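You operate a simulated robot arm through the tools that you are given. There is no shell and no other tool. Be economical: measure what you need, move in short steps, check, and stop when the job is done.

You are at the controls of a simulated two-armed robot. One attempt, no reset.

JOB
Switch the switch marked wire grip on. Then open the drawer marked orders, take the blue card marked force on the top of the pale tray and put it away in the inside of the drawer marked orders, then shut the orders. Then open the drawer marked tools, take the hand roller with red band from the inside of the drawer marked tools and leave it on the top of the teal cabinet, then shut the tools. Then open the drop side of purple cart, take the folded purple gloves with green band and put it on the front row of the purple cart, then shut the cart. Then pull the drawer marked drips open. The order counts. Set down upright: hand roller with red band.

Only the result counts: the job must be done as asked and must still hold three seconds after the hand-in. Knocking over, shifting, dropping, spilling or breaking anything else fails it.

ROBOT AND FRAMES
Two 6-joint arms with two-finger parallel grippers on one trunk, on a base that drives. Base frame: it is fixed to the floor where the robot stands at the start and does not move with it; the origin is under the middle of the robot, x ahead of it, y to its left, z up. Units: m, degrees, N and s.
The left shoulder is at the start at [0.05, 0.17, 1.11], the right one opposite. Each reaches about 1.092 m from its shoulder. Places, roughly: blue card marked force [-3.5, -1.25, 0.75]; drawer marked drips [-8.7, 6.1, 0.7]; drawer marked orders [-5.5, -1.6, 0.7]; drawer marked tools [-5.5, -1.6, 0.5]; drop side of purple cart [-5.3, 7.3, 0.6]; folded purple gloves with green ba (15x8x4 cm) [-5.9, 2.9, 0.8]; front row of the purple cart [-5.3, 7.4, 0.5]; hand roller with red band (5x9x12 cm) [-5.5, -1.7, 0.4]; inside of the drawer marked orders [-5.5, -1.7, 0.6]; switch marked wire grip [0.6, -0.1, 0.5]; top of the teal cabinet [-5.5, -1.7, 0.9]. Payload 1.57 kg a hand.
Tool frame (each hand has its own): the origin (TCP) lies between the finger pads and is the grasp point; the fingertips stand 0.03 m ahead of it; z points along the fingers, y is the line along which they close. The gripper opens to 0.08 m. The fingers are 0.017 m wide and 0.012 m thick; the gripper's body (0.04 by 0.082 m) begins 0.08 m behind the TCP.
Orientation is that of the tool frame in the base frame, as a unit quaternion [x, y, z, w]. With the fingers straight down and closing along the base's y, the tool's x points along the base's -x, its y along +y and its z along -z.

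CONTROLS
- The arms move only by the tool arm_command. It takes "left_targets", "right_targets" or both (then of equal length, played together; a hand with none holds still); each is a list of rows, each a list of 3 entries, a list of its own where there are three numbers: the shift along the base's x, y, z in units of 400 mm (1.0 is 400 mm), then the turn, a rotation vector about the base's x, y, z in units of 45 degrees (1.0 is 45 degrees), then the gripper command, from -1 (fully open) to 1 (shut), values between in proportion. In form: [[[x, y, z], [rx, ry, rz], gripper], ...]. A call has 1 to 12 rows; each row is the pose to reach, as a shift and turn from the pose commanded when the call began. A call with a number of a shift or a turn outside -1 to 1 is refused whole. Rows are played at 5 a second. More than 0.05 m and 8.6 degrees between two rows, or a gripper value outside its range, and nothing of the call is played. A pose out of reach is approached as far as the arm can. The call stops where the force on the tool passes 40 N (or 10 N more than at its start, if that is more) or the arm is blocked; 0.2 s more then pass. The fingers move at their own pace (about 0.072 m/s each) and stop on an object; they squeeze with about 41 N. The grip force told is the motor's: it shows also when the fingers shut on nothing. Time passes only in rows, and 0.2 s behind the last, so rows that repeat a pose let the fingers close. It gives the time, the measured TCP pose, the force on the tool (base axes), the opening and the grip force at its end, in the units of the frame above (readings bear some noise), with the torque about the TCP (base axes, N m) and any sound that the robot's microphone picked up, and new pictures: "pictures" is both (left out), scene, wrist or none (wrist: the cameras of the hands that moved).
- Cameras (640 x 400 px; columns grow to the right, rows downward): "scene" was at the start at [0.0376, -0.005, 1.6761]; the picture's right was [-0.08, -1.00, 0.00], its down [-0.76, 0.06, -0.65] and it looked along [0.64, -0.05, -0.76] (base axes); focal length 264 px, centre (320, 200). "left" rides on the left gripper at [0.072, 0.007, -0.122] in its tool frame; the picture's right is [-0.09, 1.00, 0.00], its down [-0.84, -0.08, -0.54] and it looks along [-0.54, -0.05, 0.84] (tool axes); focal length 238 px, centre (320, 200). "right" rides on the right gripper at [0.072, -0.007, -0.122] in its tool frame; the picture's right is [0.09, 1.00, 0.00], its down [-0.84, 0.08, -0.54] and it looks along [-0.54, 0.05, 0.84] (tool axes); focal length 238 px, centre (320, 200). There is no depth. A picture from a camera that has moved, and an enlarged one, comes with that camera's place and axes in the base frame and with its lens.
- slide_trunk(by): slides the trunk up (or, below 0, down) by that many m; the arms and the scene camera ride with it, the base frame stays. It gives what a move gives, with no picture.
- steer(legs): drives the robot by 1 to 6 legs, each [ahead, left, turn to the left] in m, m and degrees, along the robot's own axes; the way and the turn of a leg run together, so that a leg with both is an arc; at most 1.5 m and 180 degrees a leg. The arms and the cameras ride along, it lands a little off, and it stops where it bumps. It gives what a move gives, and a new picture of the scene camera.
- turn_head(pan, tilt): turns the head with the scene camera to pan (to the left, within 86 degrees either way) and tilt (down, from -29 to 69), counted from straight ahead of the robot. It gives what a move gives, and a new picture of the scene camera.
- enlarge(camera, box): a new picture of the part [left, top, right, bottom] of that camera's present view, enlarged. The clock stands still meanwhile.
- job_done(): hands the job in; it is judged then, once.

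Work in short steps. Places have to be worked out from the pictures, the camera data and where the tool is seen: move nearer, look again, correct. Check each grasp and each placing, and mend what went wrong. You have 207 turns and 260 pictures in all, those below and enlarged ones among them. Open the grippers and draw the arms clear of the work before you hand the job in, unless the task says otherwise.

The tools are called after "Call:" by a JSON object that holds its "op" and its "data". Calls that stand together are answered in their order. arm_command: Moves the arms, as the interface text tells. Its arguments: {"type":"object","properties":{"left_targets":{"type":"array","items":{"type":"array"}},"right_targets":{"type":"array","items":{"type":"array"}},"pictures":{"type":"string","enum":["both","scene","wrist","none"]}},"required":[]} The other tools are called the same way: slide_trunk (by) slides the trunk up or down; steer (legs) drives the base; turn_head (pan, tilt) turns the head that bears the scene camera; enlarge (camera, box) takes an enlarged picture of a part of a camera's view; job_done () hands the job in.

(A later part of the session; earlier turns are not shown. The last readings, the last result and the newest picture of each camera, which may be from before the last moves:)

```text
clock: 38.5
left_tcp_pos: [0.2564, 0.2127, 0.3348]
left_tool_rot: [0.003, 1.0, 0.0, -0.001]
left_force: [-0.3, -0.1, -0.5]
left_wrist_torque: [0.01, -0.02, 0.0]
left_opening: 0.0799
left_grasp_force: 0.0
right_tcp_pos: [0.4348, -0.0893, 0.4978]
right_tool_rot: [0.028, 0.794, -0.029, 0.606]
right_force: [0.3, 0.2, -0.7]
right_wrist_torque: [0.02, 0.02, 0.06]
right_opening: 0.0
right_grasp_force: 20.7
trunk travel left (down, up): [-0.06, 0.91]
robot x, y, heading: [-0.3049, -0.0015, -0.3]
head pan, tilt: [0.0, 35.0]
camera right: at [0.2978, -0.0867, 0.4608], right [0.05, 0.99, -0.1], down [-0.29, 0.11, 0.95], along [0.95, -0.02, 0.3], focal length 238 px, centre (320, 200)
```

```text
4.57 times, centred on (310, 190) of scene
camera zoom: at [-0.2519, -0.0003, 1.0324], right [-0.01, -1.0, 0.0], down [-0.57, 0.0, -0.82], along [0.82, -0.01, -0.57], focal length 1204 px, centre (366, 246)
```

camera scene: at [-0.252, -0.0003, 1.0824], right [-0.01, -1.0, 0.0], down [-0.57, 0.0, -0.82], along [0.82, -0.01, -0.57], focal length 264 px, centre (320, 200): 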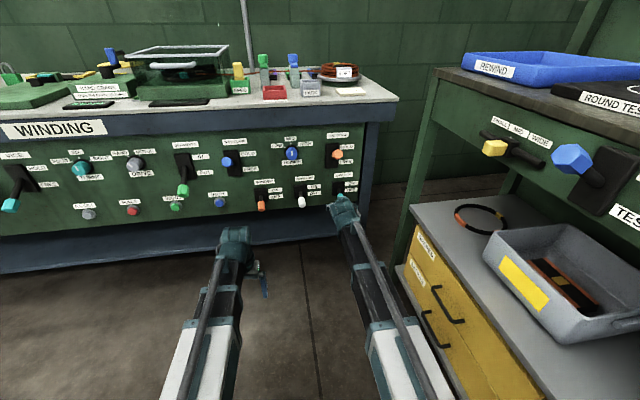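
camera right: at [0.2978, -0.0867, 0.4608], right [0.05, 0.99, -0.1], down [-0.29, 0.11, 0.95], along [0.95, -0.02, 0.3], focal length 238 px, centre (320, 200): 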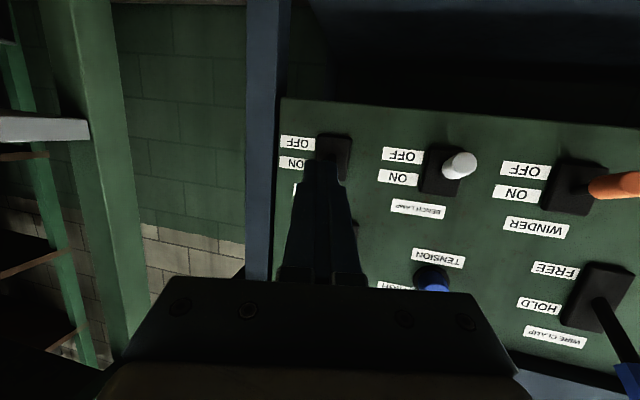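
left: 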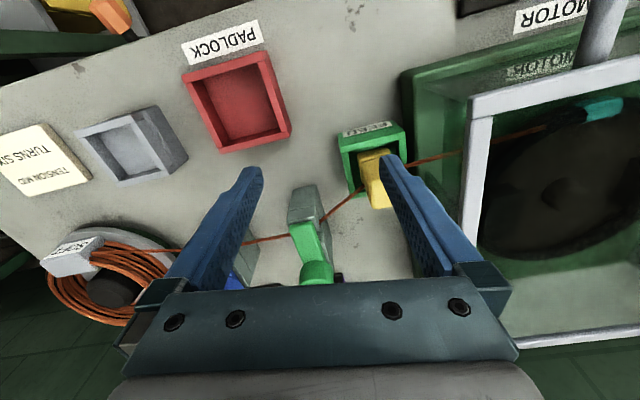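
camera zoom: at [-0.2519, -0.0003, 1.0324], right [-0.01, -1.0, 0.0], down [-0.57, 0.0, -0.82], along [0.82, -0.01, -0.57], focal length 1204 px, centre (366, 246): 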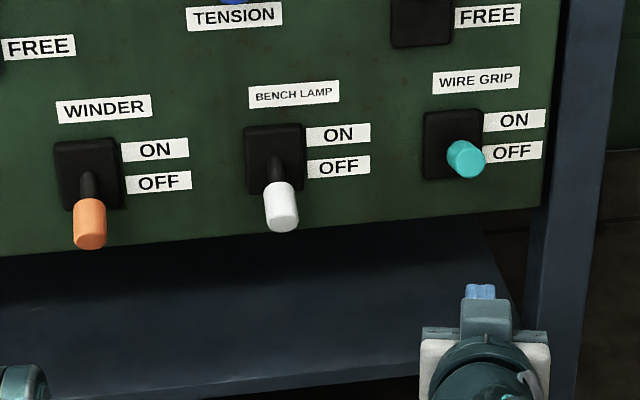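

Wire grip is ON. I raise the trunk, back off, and turn round to survey the room toward the card.

Call:
{"op": "slide_trunk", "data": {"by": 0.4}}

Call:
{"op": "steer", "data": {"legs": [[-0.5, 0, 0], [0, 0, 165]]}}

Call:
{"op": "turn_head", "data": {"pan": 0, "tilt": 10}}

```text
clock: 42.3
left_tcp_pos: [0.2566, 0.2121, 0.7352]
left_tool_rot: [0.003, 1.0, 0.001, -0.001]
left_force: [-0.6, 0.0, 0.2]
left_wrist_torque: [-0.01, -0.06, -0.01]
left_opening: 0.0797
left_grasp_force: 0.0
right_tcp_pos: [0.4352, -0.0897, 0.8966]
right_tool_rot: [0.027, 0.795, -0.028, 0.606]
right_force: [0.9, -0.1, 0.1]
right_wrist_torque: [-0.02, 0.01, 0.01]
right_opening: 0.0
right_grasp_force: 21.9
trunk travel left (down, up): [-0.46, 0.51]
robot x, y, heading: [-0.3035, -0.0071, -0.2]
head pan, tilt: [0.0, 35.0]
```

```text
clock: 49.2
left_tcp_pos: [-1.0689, 0.5331, 0.735]
left_tool_rot: [0.739, -0.673, 0.005, -0.011]
left_force: [2.4, 1.2, -2.0]
left_wrist_torque: [-0.12, 0.25, -0.1]
left_opening: 0.0803
left_grasp_force: 0.1
right_tcp_pos: [-0.8078, 0.745, 0.8977]
right_tool_rot: [0.579, -0.544, -0.437, -0.421]
right_force: [0.1, -0.2, -0.5]
right_wrist_torque: [0.05, 0.03, -0.01]
right_opening: 0.0
right_grasp_force: 21.2
trunk travel left (down, up): [-0.46, 0.51]
robot x, y, heading: [-0.7986, 0.0015, 97.0]
head pan, tilt: [0.0, 35.0]
stopped in leg 2: the force on the tool passed its limit at 136 N (the readings are from after the stop); the commanded pose is now the measured one
camera scene: at [-0.8037, 0.0528, 1.4324], right [0.99, 0.12, 0.0], down [0.07, -0.57, -0.82], along [-0.1, 0.81, -0.57], focal length 264 px, centre (320, 200)
```

scene: 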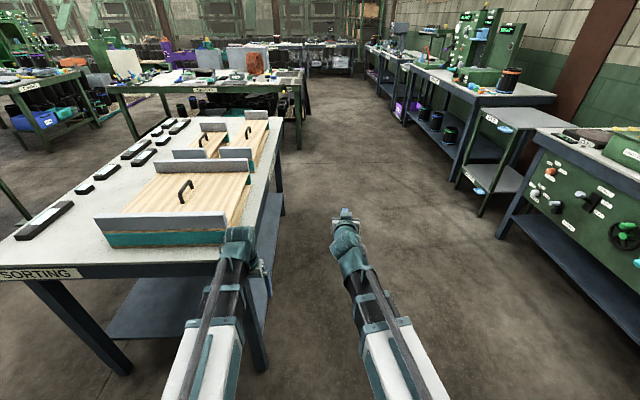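

```text
clock: 50.1
left_tcp_pos: [-1.07, 0.533, 0.7341]
left_tool_rot: [0.74, -0.673, 0.006, -0.011]
left_force: [5.6, 2.6, -1.9]
left_wrist_torque: [-0.25, 0.63, -0.23]
left_opening: 0.0801
left_grasp_force: 0.2
right_tcp_pos: [-0.8071, 0.7442, 0.8974]
right_tool_rot: [0.579, -0.544, -0.438, -0.421]
right_force: [-0.5, -0.1, 0.2]
right_wrist_torque: [-0.01, 0.03, -0.02]
right_opening: 0.0
right_grasp_force: 21.2
trunk travel left (down, up): [-0.46, 0.51]
robot x, y, heading: [-0.7979, 0.0037, 97.0]
head pan, tilt: [0.0, 10.0]
camera scene: at [-0.804, 0.0578, 1.4725], right [0.99, 0.12, 0.0], down [0.02, -0.17, -0.98], along [-0.12, 0.98, -0.17], focal length 264 px, centre (320, 200)
```

scene: 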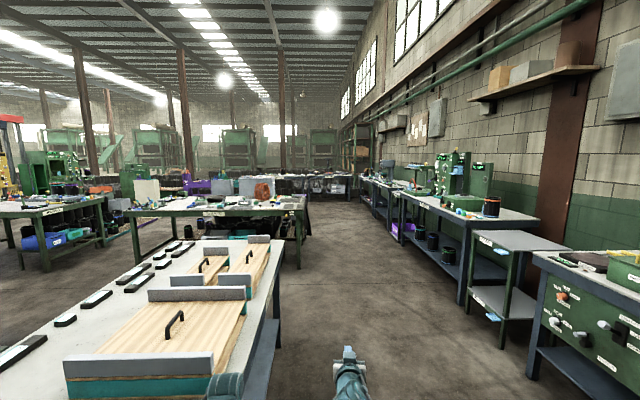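

The left hand touched the sorting table's edge while turning. I turn back a bit, raise the trunk well above bench height, and look around.

Call:
{"op": "steer", "data": {"legs": [[0, 0, -20]]}}

Call:
{"op": "slide_trunk", "data": {"by": 0.4}}

Call:
{"op": "turn_head", "data": {"pan": 80, "tilt": 25}}

```text
clock: 51.6
left_tcp_pos: [-0.8716, 0.5945, 0.7355]
left_tool_rot: [-0.611, 0.791, -0.008, 0.009]
left_force: [-0.5, -0.8, 0.1]
left_wrist_torque: [0.01, 0.01, 0.02]
left_opening: 0.0802
left_grasp_force: 0.0
right_tcp_pos: [-0.5531, 0.7024, 0.8967]
right_tool_rot: [-0.476, 0.637, 0.357, 0.49]
right_force: [0.1, -0.5, 0.6]
right_wrist_torque: [-0.02, 0.0, 0.0]
right_opening: 0.0001
right_grasp_force: 21.7
trunk travel left (down, up): [-0.46, 0.51]
robot x, y, heading: [-0.7975, 0.0035, 76.9]
head pan, tilt: [0.0, 10.0]
camera scene: at [-0.7862, 0.0565, 1.4726], right [0.97, -0.22, 0.0], down [-0.04, -0.17, -0.98], along [0.22, 0.96, -0.17], focal length 264 px, centre (320, 200)
```

scene: 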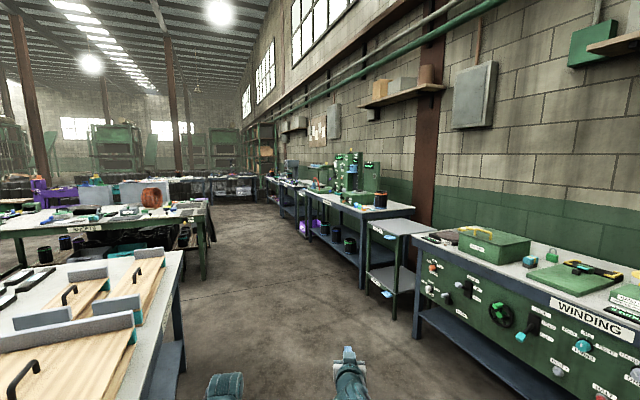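

```text
clock: 55.4
left_tcp_pos: [-0.8704, 0.5941, 1.1348]
left_tool_rot: [-0.611, 0.792, -0.008, 0.01]
left_force: [-0.1, -0.5, 0.3]
left_wrist_torque: [-0.02, 0.0, -0.04]
left_opening: 0.08
left_grasp_force: 0.1
right_tcp_pos: [-0.5542, 0.7027, 1.2957]
right_tool_rot: [-0.476, 0.637, 0.357, 0.49]
right_force: [0.4, 0.4, 0.7]
right_wrist_torque: [-0.02, -0.02, 0.05]
right_opening: 0.0
right_grasp_force: 21.4
trunk travel left (down, up): [-0.86, 0.11]
robot x, y, heading: [-0.8005, 0.004, 76.8]
head pan, tilt: [0.0, 10.0]
```

```text
clock: 56.9
left_tcp_pos: [-0.8715, 0.5934, 1.1348]
left_tool_rot: [-0.611, 0.792, -0.007, 0.01]
left_force: [0.7, -0.7, 0.4]
left_wrist_torque: [0.01, -0.01, 0.03]
left_opening: 0.0803
left_grasp_force: 0.1
right_tcp_pos: [-0.5537, 0.7028, 1.2974]
right_tool_rot: [-0.476, 0.636, 0.358, 0.49]
right_force: [-0.6, 0.0, -1.0]
right_wrist_torque: [0.01, -0.02, -0.01]
right_opening: 0.0
right_grasp_force: 21.8
trunk travel left (down, up): [-0.86, 0.11]
robot x, y, heading: [-0.7981, 0.0046, 76.7]
head pan, tilt: [80.0, 25.0]
camera scene: at [-0.8918, 0.0019, 1.8482], right [0.39, 0.92, 0.0], down [0.39, -0.17, -0.91], along [-0.83, 0.35, -0.42], focal length 264 px, centre (320, 200)
```

scene: 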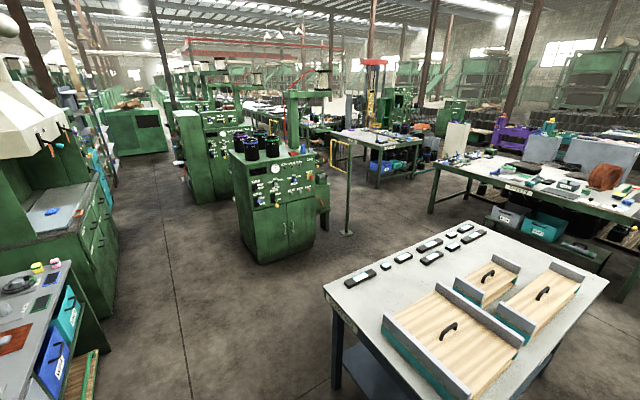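

The aisle runs along -x at about y ≈ -0.05 between the sorting table (y > 0.45) and the benches (y < -0.6). With the hands high now, I turn left and drive down it.

Call:
{"op": "turn_head", "data": {"pan": 0, "tilt": 35}}

Call:
{"op": "steer", "data": {"legs": [[0, 0, 103], [1.3, 0, 0]]}}

```text
clock: 58.5
left_tcp_pos: [-0.8713, 0.5942, 1.1348]
left_tool_rot: [-0.61, 0.792, -0.007, 0.01]
left_force: [0.7, 0.1, 0.2]
left_wrist_torque: [0.01, -0.01, 0.0]
left_opening: 0.0802
left_grasp_force: 0.1
right_tcp_pos: [-0.5516, 0.7022, 1.2967]
right_tool_rot: [-0.476, 0.637, 0.358, 0.49]
right_force: [0.0, 0.6, -0.2]
right_wrist_torque: [0.04, -0.01, -0.04]
right_opening: 0.0
right_grasp_force: 21.1
trunk travel left (down, up): [-0.86, 0.11]
robot x, y, heading: [-0.7975, -0.0003, 76.8]
head pan, tilt: [0.0, 35.0]
camera scene: at [-0.7873, 0.0518, 1.8324], right [0.97, -0.22, 0.0], down [-0.13, -0.56, -0.82], along [0.18, 0.8, -0.57], focal length 264 px, centre (320, 200)
```

scene: 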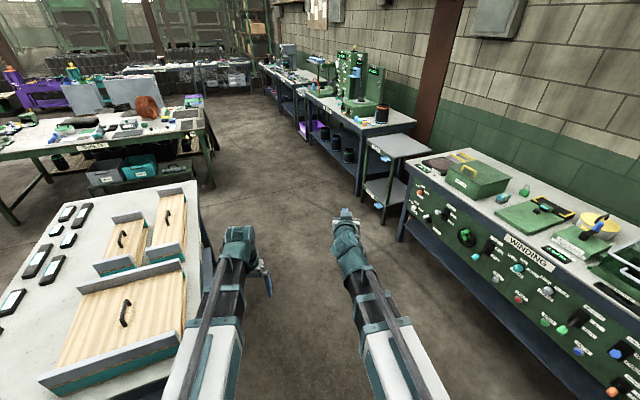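

```text
clock: 69.3
left_tcp_pos: [-2.6527, -0.2179, 1.1342]
left_tool_rot: [1.0, -0.008, -0.003, -0.013]
left_force: [0.1, 0.9, 0.7]
left_wrist_torque: [0.0, 0.0, 0.0]
left_opening: 0.0803
left_grasp_force: 0.0
right_tcp_pos: [-2.8334, 0.0648, 1.297]
right_tool_rot: [0.795, -0.019, -0.606, -0.022]
right_force: [0.6, 0.0, 0.5]
right_wrist_torque: [-0.01, 0.03, 0.03]
right_opening: 0.0
right_grasp_force: 20.8
trunk travel left (down, up): [-0.86, 0.11]
robot x, y, heading: [-2.0939, -0.0083, -179.2]
head pan, tilt: [0.0, 35.0]
camera scene: at [-2.144, -0.0063, 1.8324], right [-0.01, 1.0, 0.0], down [0.57, 0.01, -0.82], along [-0.82, -0.01, -0.57], focal length 264 px, centre (320, 200)
```

scene: 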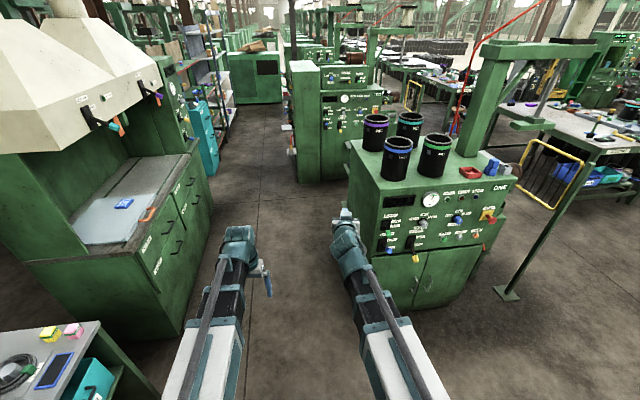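

The card is visible on the pale tray to the left, with the teal cabinet beyond. I drive further along the aisle toward the cabinet.

Call:
{"op": "steer", "data": {"legs": [[1.1, 0.2, 0], [1.1, 0.25, 0]]}}

Call:
{"op": "turn_head", "data": {"pan": 35, "tilt": 35}}

```text
clock: 80.4
left_tcp_pos: [-4.8455, -0.6905, 1.1354]
left_tool_rot: [1.0, -0.01, -0.004, -0.013]
left_force: [0.7, 0.0, 0.3]
left_wrist_torque: [-0.03, 0.04, -0.01]
left_opening: 0.0803
left_grasp_force: 0.1
right_tcp_pos: [-5.0266, -0.4066, 1.2973]
right_tool_rot: [0.795, -0.02, -0.606, -0.023]
right_force: [-0.5, 1.1, 0.3]
right_wrist_torque: [0.01, -0.02, 0.0]
right_opening: 0.0
right_grasp_force: 21.5
trunk travel left (down, up): [-0.86, 0.11]
robot x, y, heading: [-4.2868, -0.4779, -179.3]
head pan, tilt: [0.0, 35.0]
camera scene: at [-4.3371, -0.4801, 1.8324], right [-0.01, 1.0, 0.0], down [0.57, 0.01, -0.82], along [-0.82, -0.01, -0.57], focal length 264 px, centre (320, 200)
```

scene: 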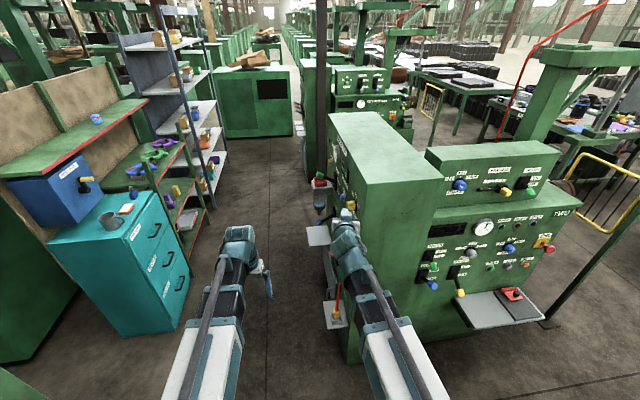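

```text
clock: 81.4
left_tcp_pos: [-4.845, -0.6912, 1.1356]
left_tool_rot: [1.0, -0.009, -0.003, -0.012]
left_force: [-1.0, -0.4, 0.3]
left_wrist_torque: [0.0, -0.02, 0.01]
left_opening: 0.0801
left_grasp_force: 0.1
right_tcp_pos: [-5.0263, -0.406, 1.2976]
right_tool_rot: [0.794, -0.02, -0.607, -0.022]
right_force: [0.2, -0.3, 0.4]
right_wrist_torque: [-0.04, -0.02, -0.01]
right_opening: 0.0
right_grasp_force: 21.3
trunk travel left (down, up): [-0.86, 0.11]
robot x, y, heading: [-4.2902, -0.4834, -179.4]
head pan, tilt: [35.0, 35.0]
camera scene: at [-4.3201, -0.5302, 1.8324], right [-0.58, 0.81, 0.0], down [0.47, 0.33, -0.82], along [-0.67, -0.48, -0.57], focal length 264 px, centre (320, 200)
```

scene: 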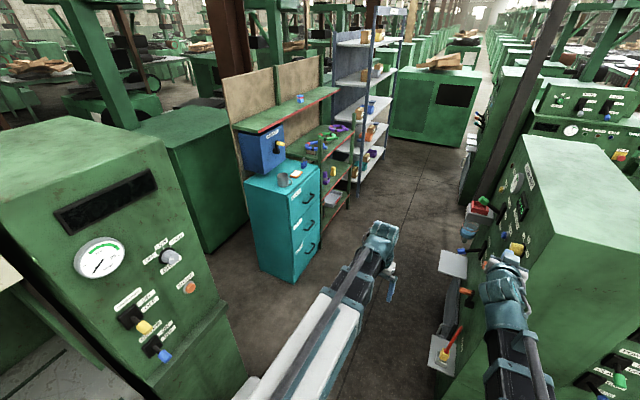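

The teal cabinet with three drawers faces the aisle. I zoom in on it.

Call:
{"op": "enlarge", "data": {"camera": "scene", "box": [230, 110, 350, 290]}}

```text
2.22 times, centred on (290, 200) of scene
camera zoom: at [-4.3201, -0.5302, 1.8324], right [-0.58, 0.81, 0.0], down [0.47, 0.33, -0.82], along [-0.67, -0.48, -0.57], focal length 586 px, centre (387, 200)
```

zoom: 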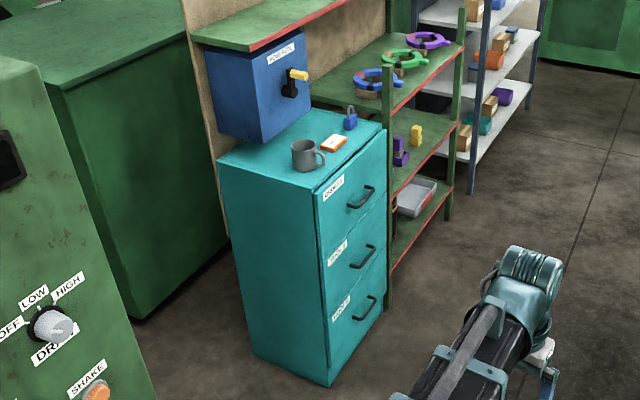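

Orders handle ≈ [-5.53,-1.52,0.74], tools handle ≈ [-5.55,-1.52,0.50]; the front faces +y. I move to about (-4.95,-0.82) and face the cabinet diagonally.

Call:
{"op": "steer", "data": {"legs": [[0, 0.34, 0], [0.64, 0, 0], [0, 0, 54]]}}

Call:
{"op": "turn_head", "data": {"pan": 0, "tilt": 50}}

```text
clock: 89.2
left_tcp_pos: [-5.0826, -1.3964, 1.1351]
left_tool_rot: [0.897, 0.441, -0.008, -0.01]
left_force: [0.2, -0.9, 0.4]
left_wrist_torque: [-0.02, -0.01, 0.03]
left_opening: 0.0799
left_grasp_force: 0.1
right_tcp_pos: [-5.4189, -1.3725, 1.2975]
right_tool_rot: [0.719, 0.339, -0.552, 0.252]
right_force: [-0.5, -0.3, 0.1]
right_wrist_torque: [-0.01, 0.02, -0.02]
right_opening: 0.0
right_grasp_force: 21.4
trunk travel left (down, up): [-0.86, 0.11]
robot x, y, heading: [-4.9182, -0.8266, -125.8]
head pan, tilt: [35.0, 35.0]
camera scene: at [-4.8981, -0.8787, 1.8324], right [-1.0, 0.01, 0.0], down [0.01, 0.57, -0.82], along [-0.01, -0.82, -0.57], focal length 264 px, centre (320, 200)
```

scene: 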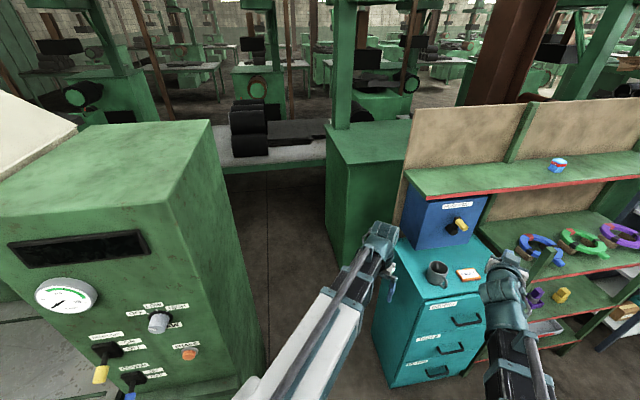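

```text
clock: 90.2
left_tcp_pos: [-5.0841, -1.3965, 1.1351]
left_tool_rot: [0.897, 0.442, -0.008, -0.01]
left_force: [0.7, 0.8, 0.0]
left_wrist_torque: [0.01, -0.04, 0.03]
left_opening: 0.0796
left_grasp_force: 0.1
right_tcp_pos: [-5.4186, -1.372, 1.2963]
right_tool_rot: [0.719, 0.34, -0.552, 0.252]
right_force: [0.1, -0.1, -0.3]
right_wrist_torque: [-0.01, 0.03, 0.01]
right_opening: 0.0003
right_grasp_force: 21.5
trunk travel left (down, up): [-0.86, 0.11]
robot x, y, heading: [-4.9226, -0.8188, -125.6]
head pan, tilt: [0.0, 50.0]
camera scene: at [-4.942, -0.853, 1.8107], right [-0.81, 0.58, 0.0], down [0.45, 0.62, -0.64], along [-0.38, -0.52, -0.77], focal length 264 px, centre (320, 200)
```

scene: 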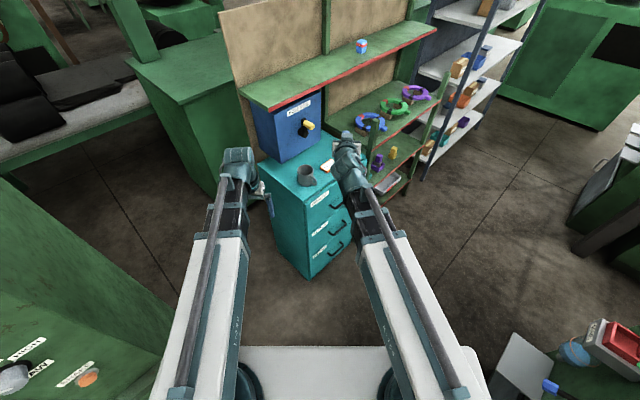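

I first pitch the right hand back to straight down in two stages, over free floor in front of the cabinet.

Call:
{"op": "arm_command", "data": {"right_targets": [[[0, 0, 0], [0.12, -0.086, 0], -1], [[0, 0, 0], [0.24, -0.173, 0], -1], [[0, 0, 0], [0.36, -0.259, 0], -1], [[0, 0, 0], [0.48, -0.345, 0], -1], [[0, 0, 0], [0.6, -0.432, 0], -1], [[0, 0, 0], [0.722, -0.518, 0], -1]], "pictures": "none"}}

Call:
{"op": "arm_command", "data": {"right_targets": [[[0, 0, 0], [0.12, -0.086, 0], -1], [[0, 0, 0], [0.24, -0.173, 0], -1], [[0, 0, 0], [0.36, -0.259, 0], -1], [[0, 0, 0], [0.48, -0.345, 0], -1], [[0, 0, 0], [0.6, -0.432, 0], -1], [[0, 0, 0], [0.6, -0.432, 0], -1]], "pictures": "both"}}

```text
clock: 91.6
left_tcp_pos: [-5.083, -1.3968, 1.1351]
left_tool_rot: [0.897, 0.441, -0.008, -0.009]
left_force: [-0.1, 0.1, -0.1]
left_wrist_torque: [0.02, -0.01, -0.02]
left_opening: 0.0797
left_grasp_force: 0.0
right_tcp_pos: [-5.4181, -1.3754, 1.1744]
right_tool_rot: [0.855, 0.423, -0.281, 0.106]
right_force: [-0.7, 0.1, -0.2]
right_wrist_torque: [0.0, 0.0, 0.0]
right_opening: 0.08
right_grasp_force: 0.0
right hand out of reach, approached as far as the arm can: row 1, 2, 3, 4, 5, 6
trunk travel left (down, up): [-0.86, 0.11]
robot x, y, heading: [-4.9274, -0.8236, -125.6]
head pan, tilt: [0.0, 50.0]
```

```text
clock: 93.0
left_tcp_pos: [-5.0832, -1.3969, 1.1356]
left_tool_rot: [0.897, 0.441, -0.01, -0.009]
left_force: [-0.5, -1.1, -0.4]
left_wrist_torque: [0.0, 0.02, -0.01]
left_opening: 0.0803
left_grasp_force: 0.0
right_tcp_pos: [-5.4187, -1.3727, 1.1358]
right_tool_rot: [0.891, 0.452, -0.027, -0.027]
right_force: [0.6, 0.1, -0.9]
right_wrist_torque: [0.03, 0.01, -0.02]
right_opening: 0.0799
right_grasp_force: 0.0
right hand out of reach, approached as far as the arm can: row 1, 2, 3, 4, 5, 6
trunk travel left (down, up): [-0.86, 0.11]
robot x, y, heading: [-4.9211, -0.8221, -125.9]
head pan, tilt: [0.0, 50.0]
camera scene: at [-4.9419, -0.8526, 1.8107], right [-0.81, 0.59, 0.0], down [0.45, 0.62, -0.64], along [-0.38, -0.52, -0.77], focal length 264 px, centre (320, 200)
camera right: at [-5.3727, -1.3137, 1.257], right [0.86, -0.51, -0.07], down [-0.39, -0.73, 0.56], along [-0.34, -0.45, -0.83], focal length 238 px, centre (320, 200)
```

scene: 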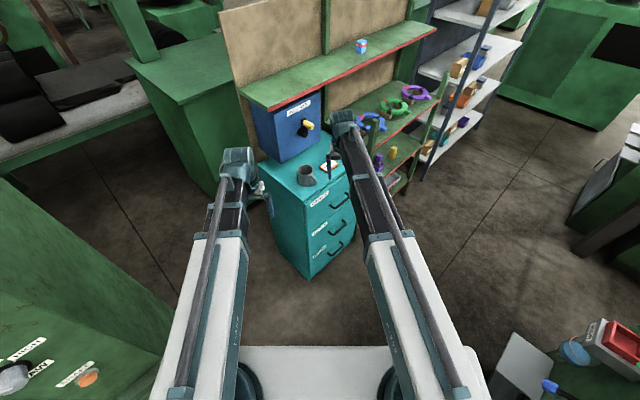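
right: 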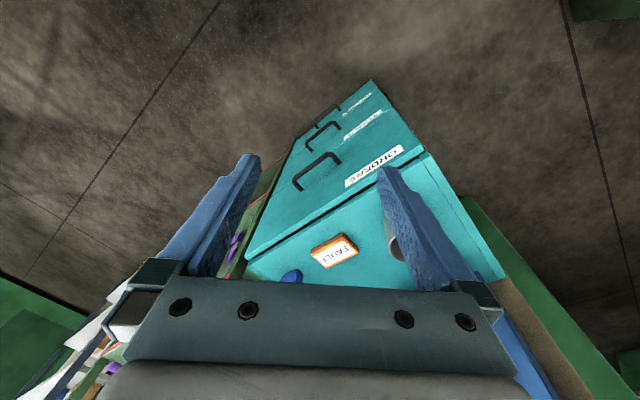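

The orders bar runs from about [-5.617,-1.516] to [-5.492,-1.498] at z≈0.745, so the face normal is about (-0.14,0.99). I yaw the right hand 45° so the fingers close across the bar, and lower the trunk.

Call:
{"op": "arm_command", "data": {"right_targets": [[[0, 0, 0], [0, 0, -0.16], -1], [[0, 0, 0], [0, 0, -0.32], -1], [[0, 0, 0], [0, 0, -0.48], -1], [[0, 0, 0], [0, 0, -0.64], -1], [[0, 0, 0], [0, 0, -0.8], -1], [[0, 0, 0], [0, 0, -0.98], -1], [[0, 0, 0], [0, 0, -0.98], -1]], "pictures": "none"}}

Call:
{"op": "slide_trunk", "data": {"by": -0.2}}

Call:
{"op": "arm_command", "data": {"right_targets": [[[-0.05, 0, 0], [-0.12, -0.017, 0], -1], [[-0.1, 0, 0], [-0.24, -0.035, 0], -1], [[-0.15, 0, 0], [-0.36, -0.052, 0], -1], [[-0.2, 0, 0], [-0.48, -0.07, 0], -1], [[-0.25, 0, 0], [-0.48, -0.07, 0], -1], [[-0.3, 0, 0], [-0.48, -0.07, 0], -1]], "pictures": "wrist"}}

```text
clock: 94.6
left_tcp_pos: [-5.0829, -1.3967, 1.1357]
left_tool_rot: [0.897, 0.442, -0.009, -0.009]
left_force: [0.7, 0.6, -0.2]
left_wrist_torque: [0.04, -0.03, 0.03]
left_opening: 0.0801
left_grasp_force: 0.0
right_tcp_pos: [-5.4188, -1.3736, 1.1351]
right_tool_rot: [0.996, 0.084, -0.017, -0.035]
right_force: [-0.2, -0.5, -0.9]
right_wrist_torque: [0.01, -0.02, 0.06]
right_opening: 0.08
right_grasp_force: 0.0
trunk travel left (down, up): [-0.86, 0.11]
robot x, y, heading: [-4.9182, -0.8231, -125.8]
head pan, tilt: [0.0, 50.0]
```

```text
clock: 96.8
left_tcp_pos: [-5.0832, -1.3963, 0.9349]
left_tool_rot: [0.897, 0.441, -0.008, -0.01]
left_force: [0.7, 0.6, 0.6]
left_wrist_torque: [0.0, -0.05, 0.02]
left_opening: 0.0801
left_grasp_force: 0.2
right_tcp_pos: [-5.4191, -1.3728, 0.9354]
right_tool_rot: [0.996, 0.084, -0.016, -0.035]
right_force: [0.3, 0.0, 0.5]
right_wrist_torque: [0.01, 0.03, 0.02]
right_opening: 0.0801
right_grasp_force: 0.0
trunk travel left (down, up): [-0.66, 0.31]
robot x, y, heading: [-4.9182, -0.8233, -125.8]
head pan, tilt: [0.0, 50.0]
```

```text
clock: 98.2
left_tcp_pos: [-5.0834, -1.3959, 0.9348]
left_tool_rot: [0.897, 0.442, -0.008, -0.01]
left_force: [1.3, -0.2, -0.1]
left_wrist_torque: [0.02, -0.03, 0.0]
left_opening: 0.08
left_grasp_force: 0.1
right_tcp_pos: [-5.5393, -1.3719, 0.9461]
right_tool_rot: [0.985, 0.081, -0.004, 0.154]
right_force: [-0.3, 0.1, 0.3]
right_wrist_torque: [-0.04, -0.02, 0.0]
right_opening: 0.0801
right_grasp_force: 0.0
right hand out of reach, approached as far as the arm can: row 3, 4, 5, 6
trunk travel left (down, up): [-0.66, 0.31]
robot x, y, heading: [-4.919, -0.8265, -125.7]
head pan, tilt: [0.0, 50.0]
camera right: at [-5.4715, -1.3184, 1.058], right [0.25, -0.92, 0.3], down [-0.82, -0.04, 0.57], along [-0.51, -0.39, -0.77], focal length 238 px, centre (320, 200)
```

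right: 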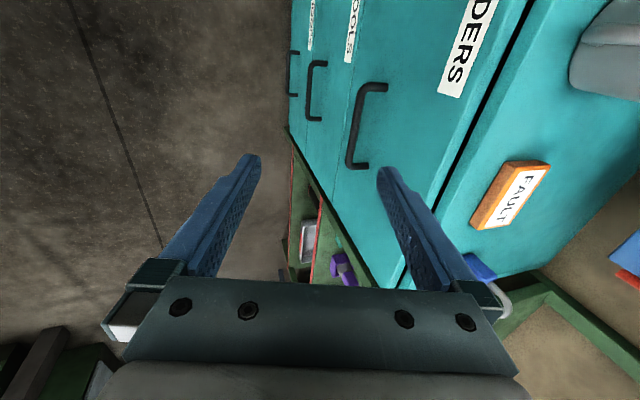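

The tilt is good and the bar is re-measured at about [-5.55,-1.503,0.742], standing off ~4 cm. I go in with a half-open gripper, from above, one finger behind the bar.

Call:
{"op": "arm_command", "data": {"right_targets": [[[-0.01, -0.07, -0.08], [0, 0, 0], 0], [[-0.02, -0.14, -0.16], [0, 0, 0], 0], [[-0.03, -0.21, -0.22], [0, 0, 0], 0], [[-0.03, -0.26, -0.27], [0, 0, 0], 0], [[-0.03, -0.305, -0.3], [0, 0, 0], 0], [[-0.03, -0.305, -0.3], [0, 0, 0], 0]], "pictures": "wrist"}}

```text
clock: 99.5
left_tcp_pos: [-5.0839, -1.3963, 0.9337]
left_tool_rot: [0.897, 0.442, -0.009, -0.01]
left_force: [-1.2, 0.5, 0.3]
left_wrist_torque: [0.01, 0.0, 0.02]
left_opening: 0.0802
left_grasp_force: 0.0
right_tcp_pos: [-5.5522, -1.4969, 0.9459]
right_tool_rot: [0.985, 0.081, -0.004, 0.155]
right_force: [0.4, -0.1, -0.7]
right_wrist_torque: [-0.01, 0.0, 0.0]
right_opening: 0.0399
right_grasp_force: 0.0
right hand out of reach, approached as far as the arm can: row 1, 2, 3, 4, 5, 6
trunk travel left (down, up): [-0.66, 0.31]
robot x, y, heading: [-4.9178, -0.8289, -125.7]
head pan, tilt: [0.0, 50.0]
camera right: at [-5.4836, -1.4421, 1.0582], right [0.25, -0.92, 0.3], down [-0.82, -0.04, 0.57], along [-0.51, -0.39, -0.77], focal length 238 px, centre (320, 200)
```

right: 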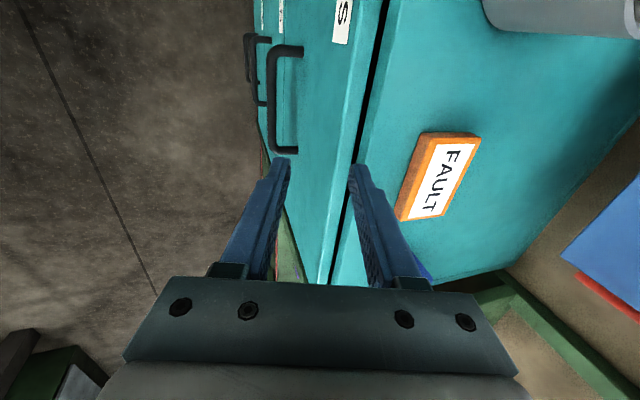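

Height turns out to be governed only by the trunk (the forearms stay level). So I descend by trunk: first 0.12 m, and check.

Call:
{"op": "slide_trunk", "data": {"by": -0.12}}

Call:
{"op": "enlarge", "data": {"camera": "right", "box": [160, 0, 480, 280]}}

```text
clock: 100.3
left_tcp_pos: [-5.0812, -1.3958, 0.8897]
left_tool_rot: [0.897, 0.442, -0.009, -0.008]
left_force: [0.7, -0.4, 0.6]
left_wrist_torque: [0.01, 0.04, -0.03]
left_opening: 0.0798
left_grasp_force: 0.0
right_tcp_pos: [-5.5514, -1.4942, 0.901]
right_tool_rot: [0.984, 0.079, -0.003, 0.16]
right_force: [2.4, 8.1, 27.2]
right_wrist_torque: [-0.88, -0.43, 0.24]
right_opening: 0.0419
right_grasp_force: 0.7
trunk travel left (down, up): [-0.613, 0.357]
robot x, y, heading: [-4.9197, -0.8249, -125.8]
head pan, tilt: [0.0, 50.0]
stopped: the force on the tool passed its limit at 118 N (the readings are from after the stop); the commanded pose is now the measured one
```

```text
1.43 times, centred on (320, 140) of right
camera zoom: at [-5.4834, -1.4379, 1.0139], right [0.25, -0.92, 0.31], down [-0.82, -0.03, 0.57], along [-0.51, -0.4, -0.76], focal length 340 px, centre (320, 286)
```

zoom: 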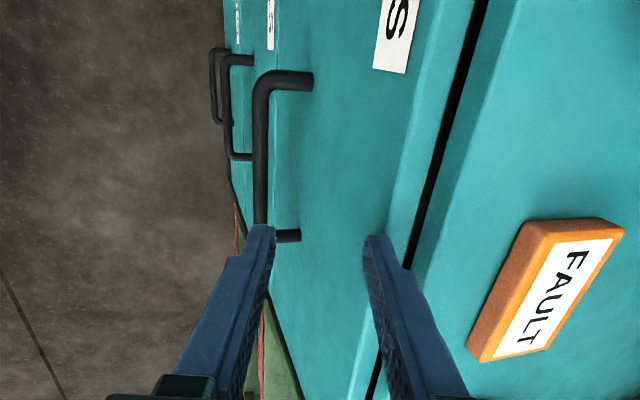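

The inner finger tip met the top edge of the drawer front. I lift a little, shift 1 cm outward, narrow the opening and go down again.

Call:
{"op": "slide_trunk", "data": {"by": 0.03}}

Call:
{"op": "arm_command", "data": {"right_targets": [[[0, 0.025, 0], [0, 0, 0], 0.25], [[0, 0.025, 0], [0.02, 0, 0], 0.25], [[0, 0.025, 0], [0.02, 0, 0], 0.25]], "pictures": "none"}}

Call:
{"op": "slide_trunk", "data": {"by": -0.08}}

Call:
{"op": "enlarge", "data": {"camera": "right", "box": [160, 0, 480, 280]}}

```text
clock: 101.1
left_tcp_pos: [-5.0842, -1.3977, 0.9177]
left_tool_rot: [0.897, 0.442, -0.009, -0.01]
left_force: [-0.4, -1.0, 0.1]
left_wrist_torque: [0.03, -0.01, 0.0]
left_opening: 0.08
left_grasp_force: 0.1
right_tcp_pos: [-5.5529, -1.4964, 0.9283]
right_tool_rot: [0.984, 0.078, -0.003, 0.159]
right_force: [-0.4, 0.3, -0.2]
right_wrist_torque: [-0.03, 0.02, 0.02]
right_opening: 0.0399
right_grasp_force: 0.1
trunk travel left (down, up): [-0.643, 0.327]
robot x, y, heading: [-4.9229, -0.8267, -125.7]
head pan, tilt: [0.0, 50.0]
```

```text
clock: 101.9
left_tcp_pos: [-5.0841, -1.3969, 0.9184]
left_tool_rot: [0.897, 0.441, -0.009, -0.009]
left_force: [1.0, 0.5, 0.1]
left_wrist_torque: [-0.01, 0.0, 0.0]
left_opening: 0.0801
left_grasp_force: 0.2
right_tcp_pos: [-5.5535, -1.4857, 0.9272]
right_tool_rot: [0.985, 0.079, -0.002, 0.151]
right_force: [-0.2, 0.4, 0.5]
right_wrist_torque: [0.02, -0.02, 0.03]
right_opening: 0.03
right_grasp_force: 0.1
trunk travel left (down, up): [-0.643, 0.327]
robot x, y, heading: [-4.9202, -0.8232, -126.1]
head pan, tilt: [0.0, 50.0]
```

```text
clock: 103.0
left_tcp_pos: [-5.0836, -1.3982, 0.8381]
left_tool_rot: [0.897, 0.441, -0.009, -0.009]
left_force: [0.0, -0.7, 1.1]
left_wrist_torque: [-0.02, -0.02, 0.01]
left_opening: 0.08
left_grasp_force: 0.0
right_tcp_pos: [-5.5524, -1.4855, 0.8478]
right_tool_rot: [0.985, 0.079, -0.003, 0.151]
right_force: [-0.2, 0.4, 0.0]
right_wrist_torque: [-0.02, 0.01, -0.01]
right_opening: 0.0301
right_grasp_force: 0.0
trunk travel left (down, up): [-0.563, 0.407]
robot x, y, heading: [-4.9212, -0.8204, -125.9]
head pan, tilt: [0.0, 50.0]
```

```text
1.43 times, centred on (320, 140) of right
camera zoom: at [-5.4855, -1.4326, 0.9612], right [0.25, -0.92, 0.29], down [-0.82, -0.04, 0.56], along [-0.51, -0.38, -0.77], focal length 340 px, centre (320, 286)
```

zoom: 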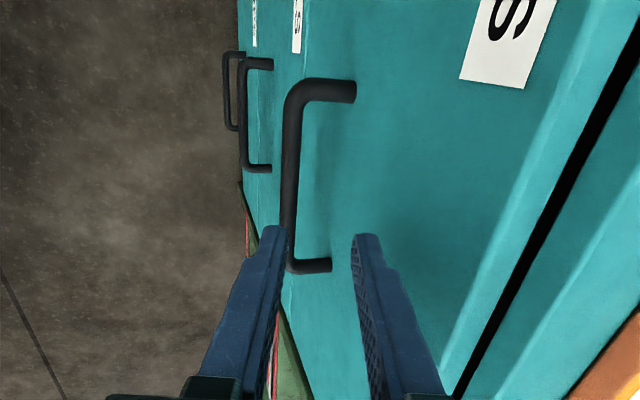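

It passed the edge; the bar lies between the fingers' paths. I continue down 8.5 cm.

Call:
{"op": "slide_trunk", "data": {"by": -0.085}}

Call:
{"op": "enlarge", "data": {"camera": "right", "box": [160, 0, 480, 280]}}

```text
clock: 104.2
left_tcp_pos: [-5.0845, -1.3988, 0.7523]
left_tool_rot: [0.897, 0.441, -0.009, -0.009]
left_force: [-0.5, 0.8, -0.1]
left_wrist_torque: [0.0, 0.02, 0.02]
left_opening: 0.0801
left_grasp_force: 0.0
right_tcp_pos: [-5.5521, -1.4852, 0.7626]
right_tool_rot: [0.985, 0.078, -0.003, 0.151]
right_force: [-0.2, -0.6, -0.4]
right_wrist_torque: [-0.02, -0.04, 0.01]
right_opening: 0.0301
right_grasp_force: 0.0
trunk travel left (down, up): [-0.478, 0.492]
robot x, y, heading: [-4.9204, -0.8226, -125.8]
head pan, tilt: [0.0, 50.0]
```

```text
1.43 times, centred on (320, 140) of right
camera zoom: at [-5.4855, -1.4326, 0.8762], right [0.25, -0.92, 0.29], down [-0.82, -0.04, 0.56], along [-0.51, -0.38, -0.77], focal length 340 px, centre (320, 286)
```

zoom: 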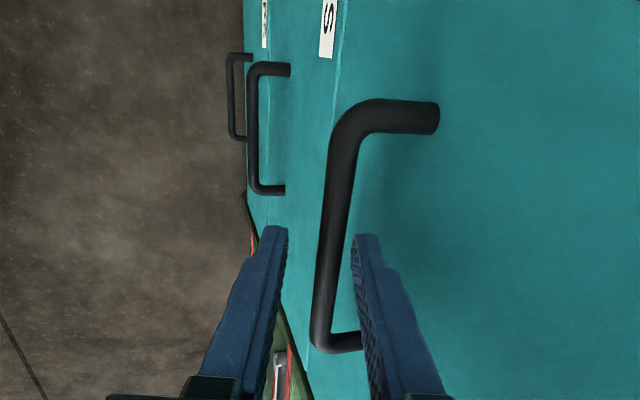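

The bar is between the fingers near their tips; 1.5 cm lower, then close.

Call:
{"op": "slide_trunk", "data": {"by": -0.016}}

Call:
{"op": "arm_command", "data": {"right_targets": [[[0, 0, 0], [0, 0, 0], 1], [[0, 0, 0], [0, 0, 0], 1], [[0, 0, 0], [0, 0, 0], 1], [[0, 0, 0], [0, 0, 0], 1]], "pictures": "wrist"}}

```text
clock: 104.9
left_tcp_pos: [-5.0827, -1.3982, 0.7369]
left_tool_rot: [0.897, 0.441, -0.009, -0.009]
left_force: [-0.1, -0.4, -0.1]
left_wrist_torque: [-0.02, 0.05, -0.02]
left_opening: 0.0803
left_grasp_force: 0.1
right_tcp_pos: [-5.5528, -1.4862, 0.7469]
right_tool_rot: [0.985, 0.08, -0.003, 0.151]
right_force: [0.3, -1.6, 0.5]
right_wrist_torque: [-0.03, 0.03, 0.0]
right_opening: 0.0309
right_grasp_force: 0.8
trunk travel left (down, up): [-0.462, 0.508]
robot x, y, heading: [-4.9237, -0.8233, -125.9]
head pan, tilt: [0.0, 50.0]
```

```text
clock: 105.9
left_tcp_pos: [-5.0833, -1.3963, 0.736]
left_tool_rot: [0.897, 0.441, -0.009, -0.009]
left_force: [-0.7, -0.2, -0.8]
left_wrist_torque: [-0.03, -0.02, 0.0]
left_opening: 0.0798
left_grasp_force: 0.1
right_tcp_pos: [-5.5518, -1.4863, 0.7463]
right_tool_rot: [0.985, 0.079, -0.002, 0.153]
right_force: [2.7, -0.6, 6.6]
right_wrist_torque: [0.04, -0.57, 0.33]
right_opening: 0.0117
right_grasp_force: 28.9
trunk travel left (down, up): [-0.462, 0.508]
robot x, y, heading: [-4.9232, -0.824, -126.1]
head pan, tilt: [0.0, 50.0]
camera right: at [-5.4849, -1.4325, 0.8607], right [0.25, -0.92, 0.29], down [-0.82, -0.04, 0.56], along [-0.51, -0.38, -0.77], focal length 238 px, centre (320, 200)
```

right: 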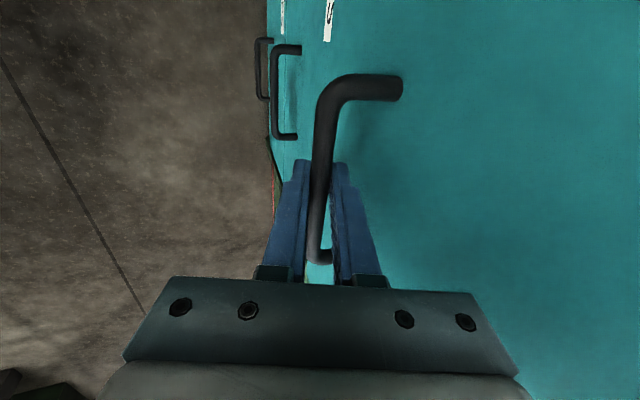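

Gripped (12 mm bar). I pull the drawer out about 22 cm along its normal.

Call:
{"op": "arm_command", "data": {"right_targets": [[[-0.01, 0.07, 0], [0, 0, 0], 1], [[-0.02, 0.14, 0], [0, 0, 0], 1], [[-0.03, 0.21, 0], [0, 0, 0], 1], [[-0.04, 0.28, 0], [0, 0, 0], 1], [[-0.05, 0.35, 0], [0, 0, 0], 1], [[-0.06, 0.42, 0], [0, 0, 0], 1], [[-0.07, 0.49, 0], [0, 0, 0], 1], [[-0.079, 0.55, 0], [0, 0, 0], 1]], "pictures": "both"}}

```text
clock: 107.7
left_tcp_pos: [-5.0842, -1.3976, 0.7366]
left_tool_rot: [0.897, 0.441, -0.01, -0.009]
left_force: [-0.3, -0.1, -0.4]
left_wrist_torque: [-0.01, -0.01, -0.02]
left_opening: 0.08
left_grasp_force: 0.0
right_tcp_pos: [-5.5847, -1.2658, 0.7473]
right_tool_rot: [0.985, 0.078, -0.004, 0.152]
right_force: [-20.1, -3.4, 12.0]
right_wrist_torque: [-0.03, 0.16, 0.11]
right_opening: 0.0117
right_grasp_force: 29.0
trunk travel left (down, up): [-0.462, 0.508]
robot x, y, heading: [-4.9242, -0.8248, -125.7]
head pan, tilt: [0.0, 50.0]
camera scene: at [-4.9432, -0.852, 1.4125], right [-0.81, 0.59, 0.0], down [0.45, 0.62, -0.64], along [-0.38, -0.52, -0.77], focal length 264 px, centre (320, 200)
camera right: at [-5.5185, -1.212, 0.8598], right [0.24, -0.92, 0.29], down [-0.82, -0.04, 0.57], along [-0.51, -0.38, -0.77], focal length 238 px, centre (320, 200)
```

scene: 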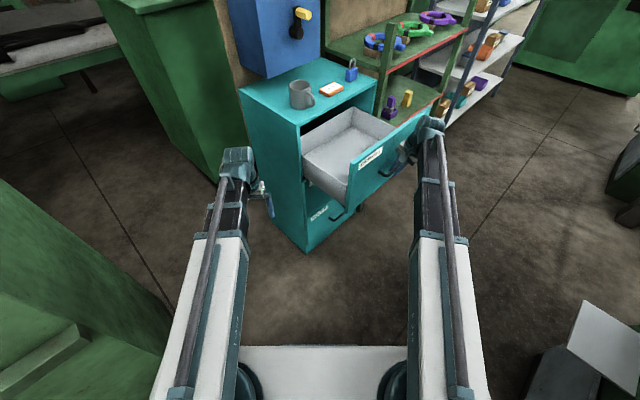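
right: 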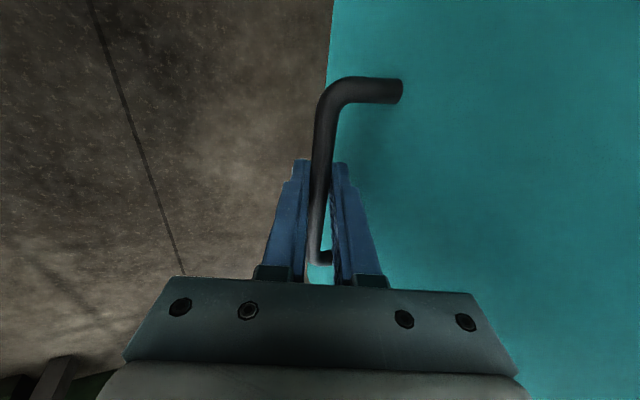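

The orders drawer is open. I release the bar with a small opening and rise clear by trunk.

Call:
{"op": "arm_command", "data": {"right_targets": [[[0, 0, 0], [0, 0, 0], 0.3], [[0, 0, 0], [0, 0, 0], 0.3], [[0, 0, 0], [0, 0, 0], 0.3]], "pictures": "none"}}

Call:
{"op": "slide_trunk", "data": {"by": 0.4}}

Call:
{"op": "turn_head", "data": {"pan": 0, "tilt": 50}}

```text
clock: 108.5
left_tcp_pos: [-5.0839, -1.3984, 0.7358]
left_tool_rot: [0.897, 0.442, -0.009, -0.01]
left_force: [0.2, -0.5, 0.2]
left_wrist_torque: [-0.01, 0.03, -0.02]
left_opening: 0.0798
left_grasp_force: 0.1
right_tcp_pos: [-5.5841, -1.266, 0.7457]
right_tool_rot: [0.985, 0.079, -0.003, 0.151]
right_force: [0.4, 0.1, 0.0]
right_wrist_torque: [0.01, 0.02, -0.03]
right_opening: 0.0281
right_grasp_force: 0.0
trunk travel left (down, up): [-0.462, 0.508]
robot x, y, heading: [-4.9208, -0.8264, -126.0]
head pan, tilt: [0.0, 50.0]
```

```text
clock: 112.3
left_tcp_pos: [-5.0857, -1.3973, 1.1353]
left_tool_rot: [0.897, 0.442, -0.008, -0.009]
left_force: [-0.3, 1.0, 0.9]
left_wrist_torque: [0.02, 0.02, 0.0]
left_opening: 0.0798
left_grasp_force: 0.0
right_tcp_pos: [-5.5847, -1.2666, 1.1466]
right_tool_rot: [0.985, 0.079, -0.003, 0.151]
right_force: [-0.2, -0.1, -0.7]
right_wrist_torque: [0.0, -0.01, 0.02]
right_opening: 0.0279
right_grasp_force: 0.1
trunk travel left (down, up): [-0.862, 0.108]
robot x, y, heading: [-4.9198, -0.8253, -126.0]
head pan, tilt: [0.0, 50.0]
```

```text
clock: 112.9
left_tcp_pos: [-5.083, -1.3971, 1.1377]
left_tool_rot: [0.897, 0.441, -0.008, -0.009]
left_force: [0.3, 0.2, 0.5]
left_wrist_torque: [0.02, 0.03, 0.01]
left_opening: 0.0798
left_grasp_force: 0.1
right_tcp_pos: [-5.5843, -1.2664, 1.1471]
right_tool_rot: [0.985, 0.079, -0.003, 0.151]
right_force: [0.1, 1.0, -1.1]
right_wrist_torque: [0.0, 0.02, 0.02]
right_opening: 0.0279
right_grasp_force: 0.1
trunk travel left (down, up): [-0.862, 0.108]
robot x, y, heading: [-4.9206, -0.8239, -125.8]
head pan, tilt: [0.0, 50.0]
camera scene: at [-4.9423, -0.8531, 1.8125], right [-0.81, 0.59, 0.0], down [0.45, 0.62, -0.64], along [-0.38, -0.52, -0.77], focal length 264 px, centre (320, 200)
```

scene: 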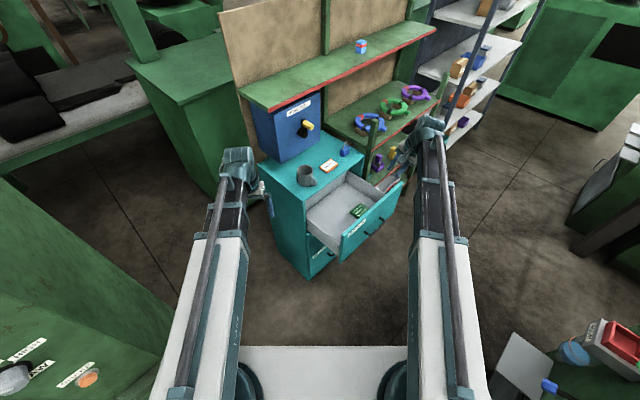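

An open drawer with an item already inside. Now to the card: I turn away from the cabinet, keep the hands clear of the gauge panel, and drive back to about (-3.5,-0.5).

Call:
{"op": "steer", "data": {"legs": [[0, 0, -39], [-0.065, -0.24, 0], [-1.39, 0.3, 0]]}}

Call:
{"op": "slide_trunk", "data": {"by": -0.18}}

Call:
{"op": "turn_head", "data": {"pan": 70, "tilt": 35}}

```text
clock: 116.6
left_tcp_pos: [-5.4052, -0.9325, 1.1346]
left_tool_rot: [0.993, 0.12, -0.006, -0.014]
left_force: [0.2, 0.3, 0.1]
left_wrist_torque: [0.0, -0.01, 0.03]
left_opening: 0.0797
left_grasp_force: 0.0
right_tcp_pos: [-5.716, -0.5188, 1.147]
right_tool_rot: [0.956, -0.251, -0.053, 0.14]
right_force: [-0.7, -0.9, -0.5]
right_wrist_torque: [0.0, 0.01, 0.0]
right_opening: 0.0282
right_grasp_force: 0.1
trunk travel left (down, up): [-0.862, 0.108]
robot x, y, heading: [-4.9172, -0.5818, -164.3]
head pan, tilt: [0.0, 50.0]
stopped in leg 2: the robot was blocked; the commanded pose is now the measured one
camera scene: at [-4.9556, -0.5985, 1.8124], right [-0.27, 0.96, 0.0], down [0.74, 0.21, -0.64], along [-0.62, -0.17, -0.77], focal length 264 px, centre (320, 200)
```

scene: 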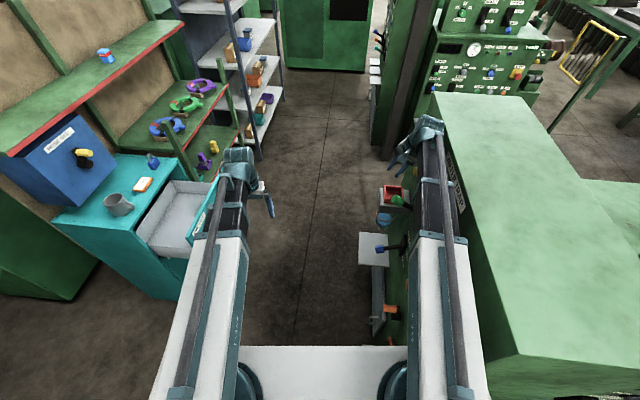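

```text
clock: 117.9
left_tcp_pos: [-5.4011, -0.9319, 1.0234]
left_tool_rot: [0.993, 0.121, -0.008, -0.015]
left_force: [0.4, -0.6, -0.4]
left_wrist_torque: [-0.01, 0.0, -0.02]
left_opening: 0.0799
left_grasp_force: 0.0
right_tcp_pos: [-5.7112, -0.5144, 1.0363]
right_tool_rot: [0.955, -0.252, -0.06, 0.146]
right_force: [-0.1, 10.6, 55.5]
right_wrist_torque: [-0.92, 0.95, -0.06]
right_opening: 0.0355
right_grasp_force: 4.0
trunk travel left (down, up): [-0.747, 0.223]
robot x, y, heading: [-4.9179, -0.5819, -164.6]
head pan, tilt: [0.0, 50.0]
stopped: the force on the tool passed its limit at 193 N (the readings are from after the stop); the commanded pose is now the measured one
```

```text
clock: 119.3
left_tcp_pos: [-5.403, -0.9317, 1.022]
left_tool_rot: [0.993, 0.12, -0.008, -0.015]
left_force: [-0.6, -0.2, -1.2]
left_wrist_torque: [0.01, 0.01, -0.02]
left_opening: 0.0799
left_grasp_force: 0.2
right_tcp_pos: [-5.7124, -0.5147, 1.0362]
right_tool_rot: [0.956, -0.251, -0.058, 0.143]
right_force: [-7.9, 2.4, 18.8]
right_wrist_torque: [-0.32, 0.48, -0.15]
right_opening: 0.0344
right_grasp_force: 3.9
trunk travel left (down, up): [-0.747, 0.223]
robot x, y, heading: [-4.9215, -0.5795, -164.7]
head pan, tilt: [70.0, 35.0]
camera scene: at [-4.8806, -0.6652, 1.7185], right [-1.0, 0.08, 0.01], down [0.04, 0.58, -0.82], along [-0.07, -0.81, -0.58], focal length 264 px, centre (320, 200)
```

scene: 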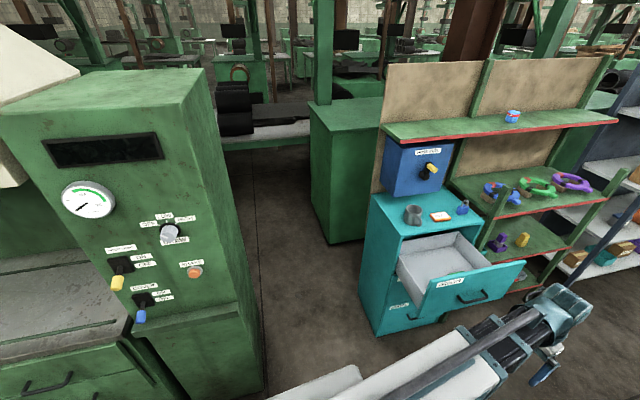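

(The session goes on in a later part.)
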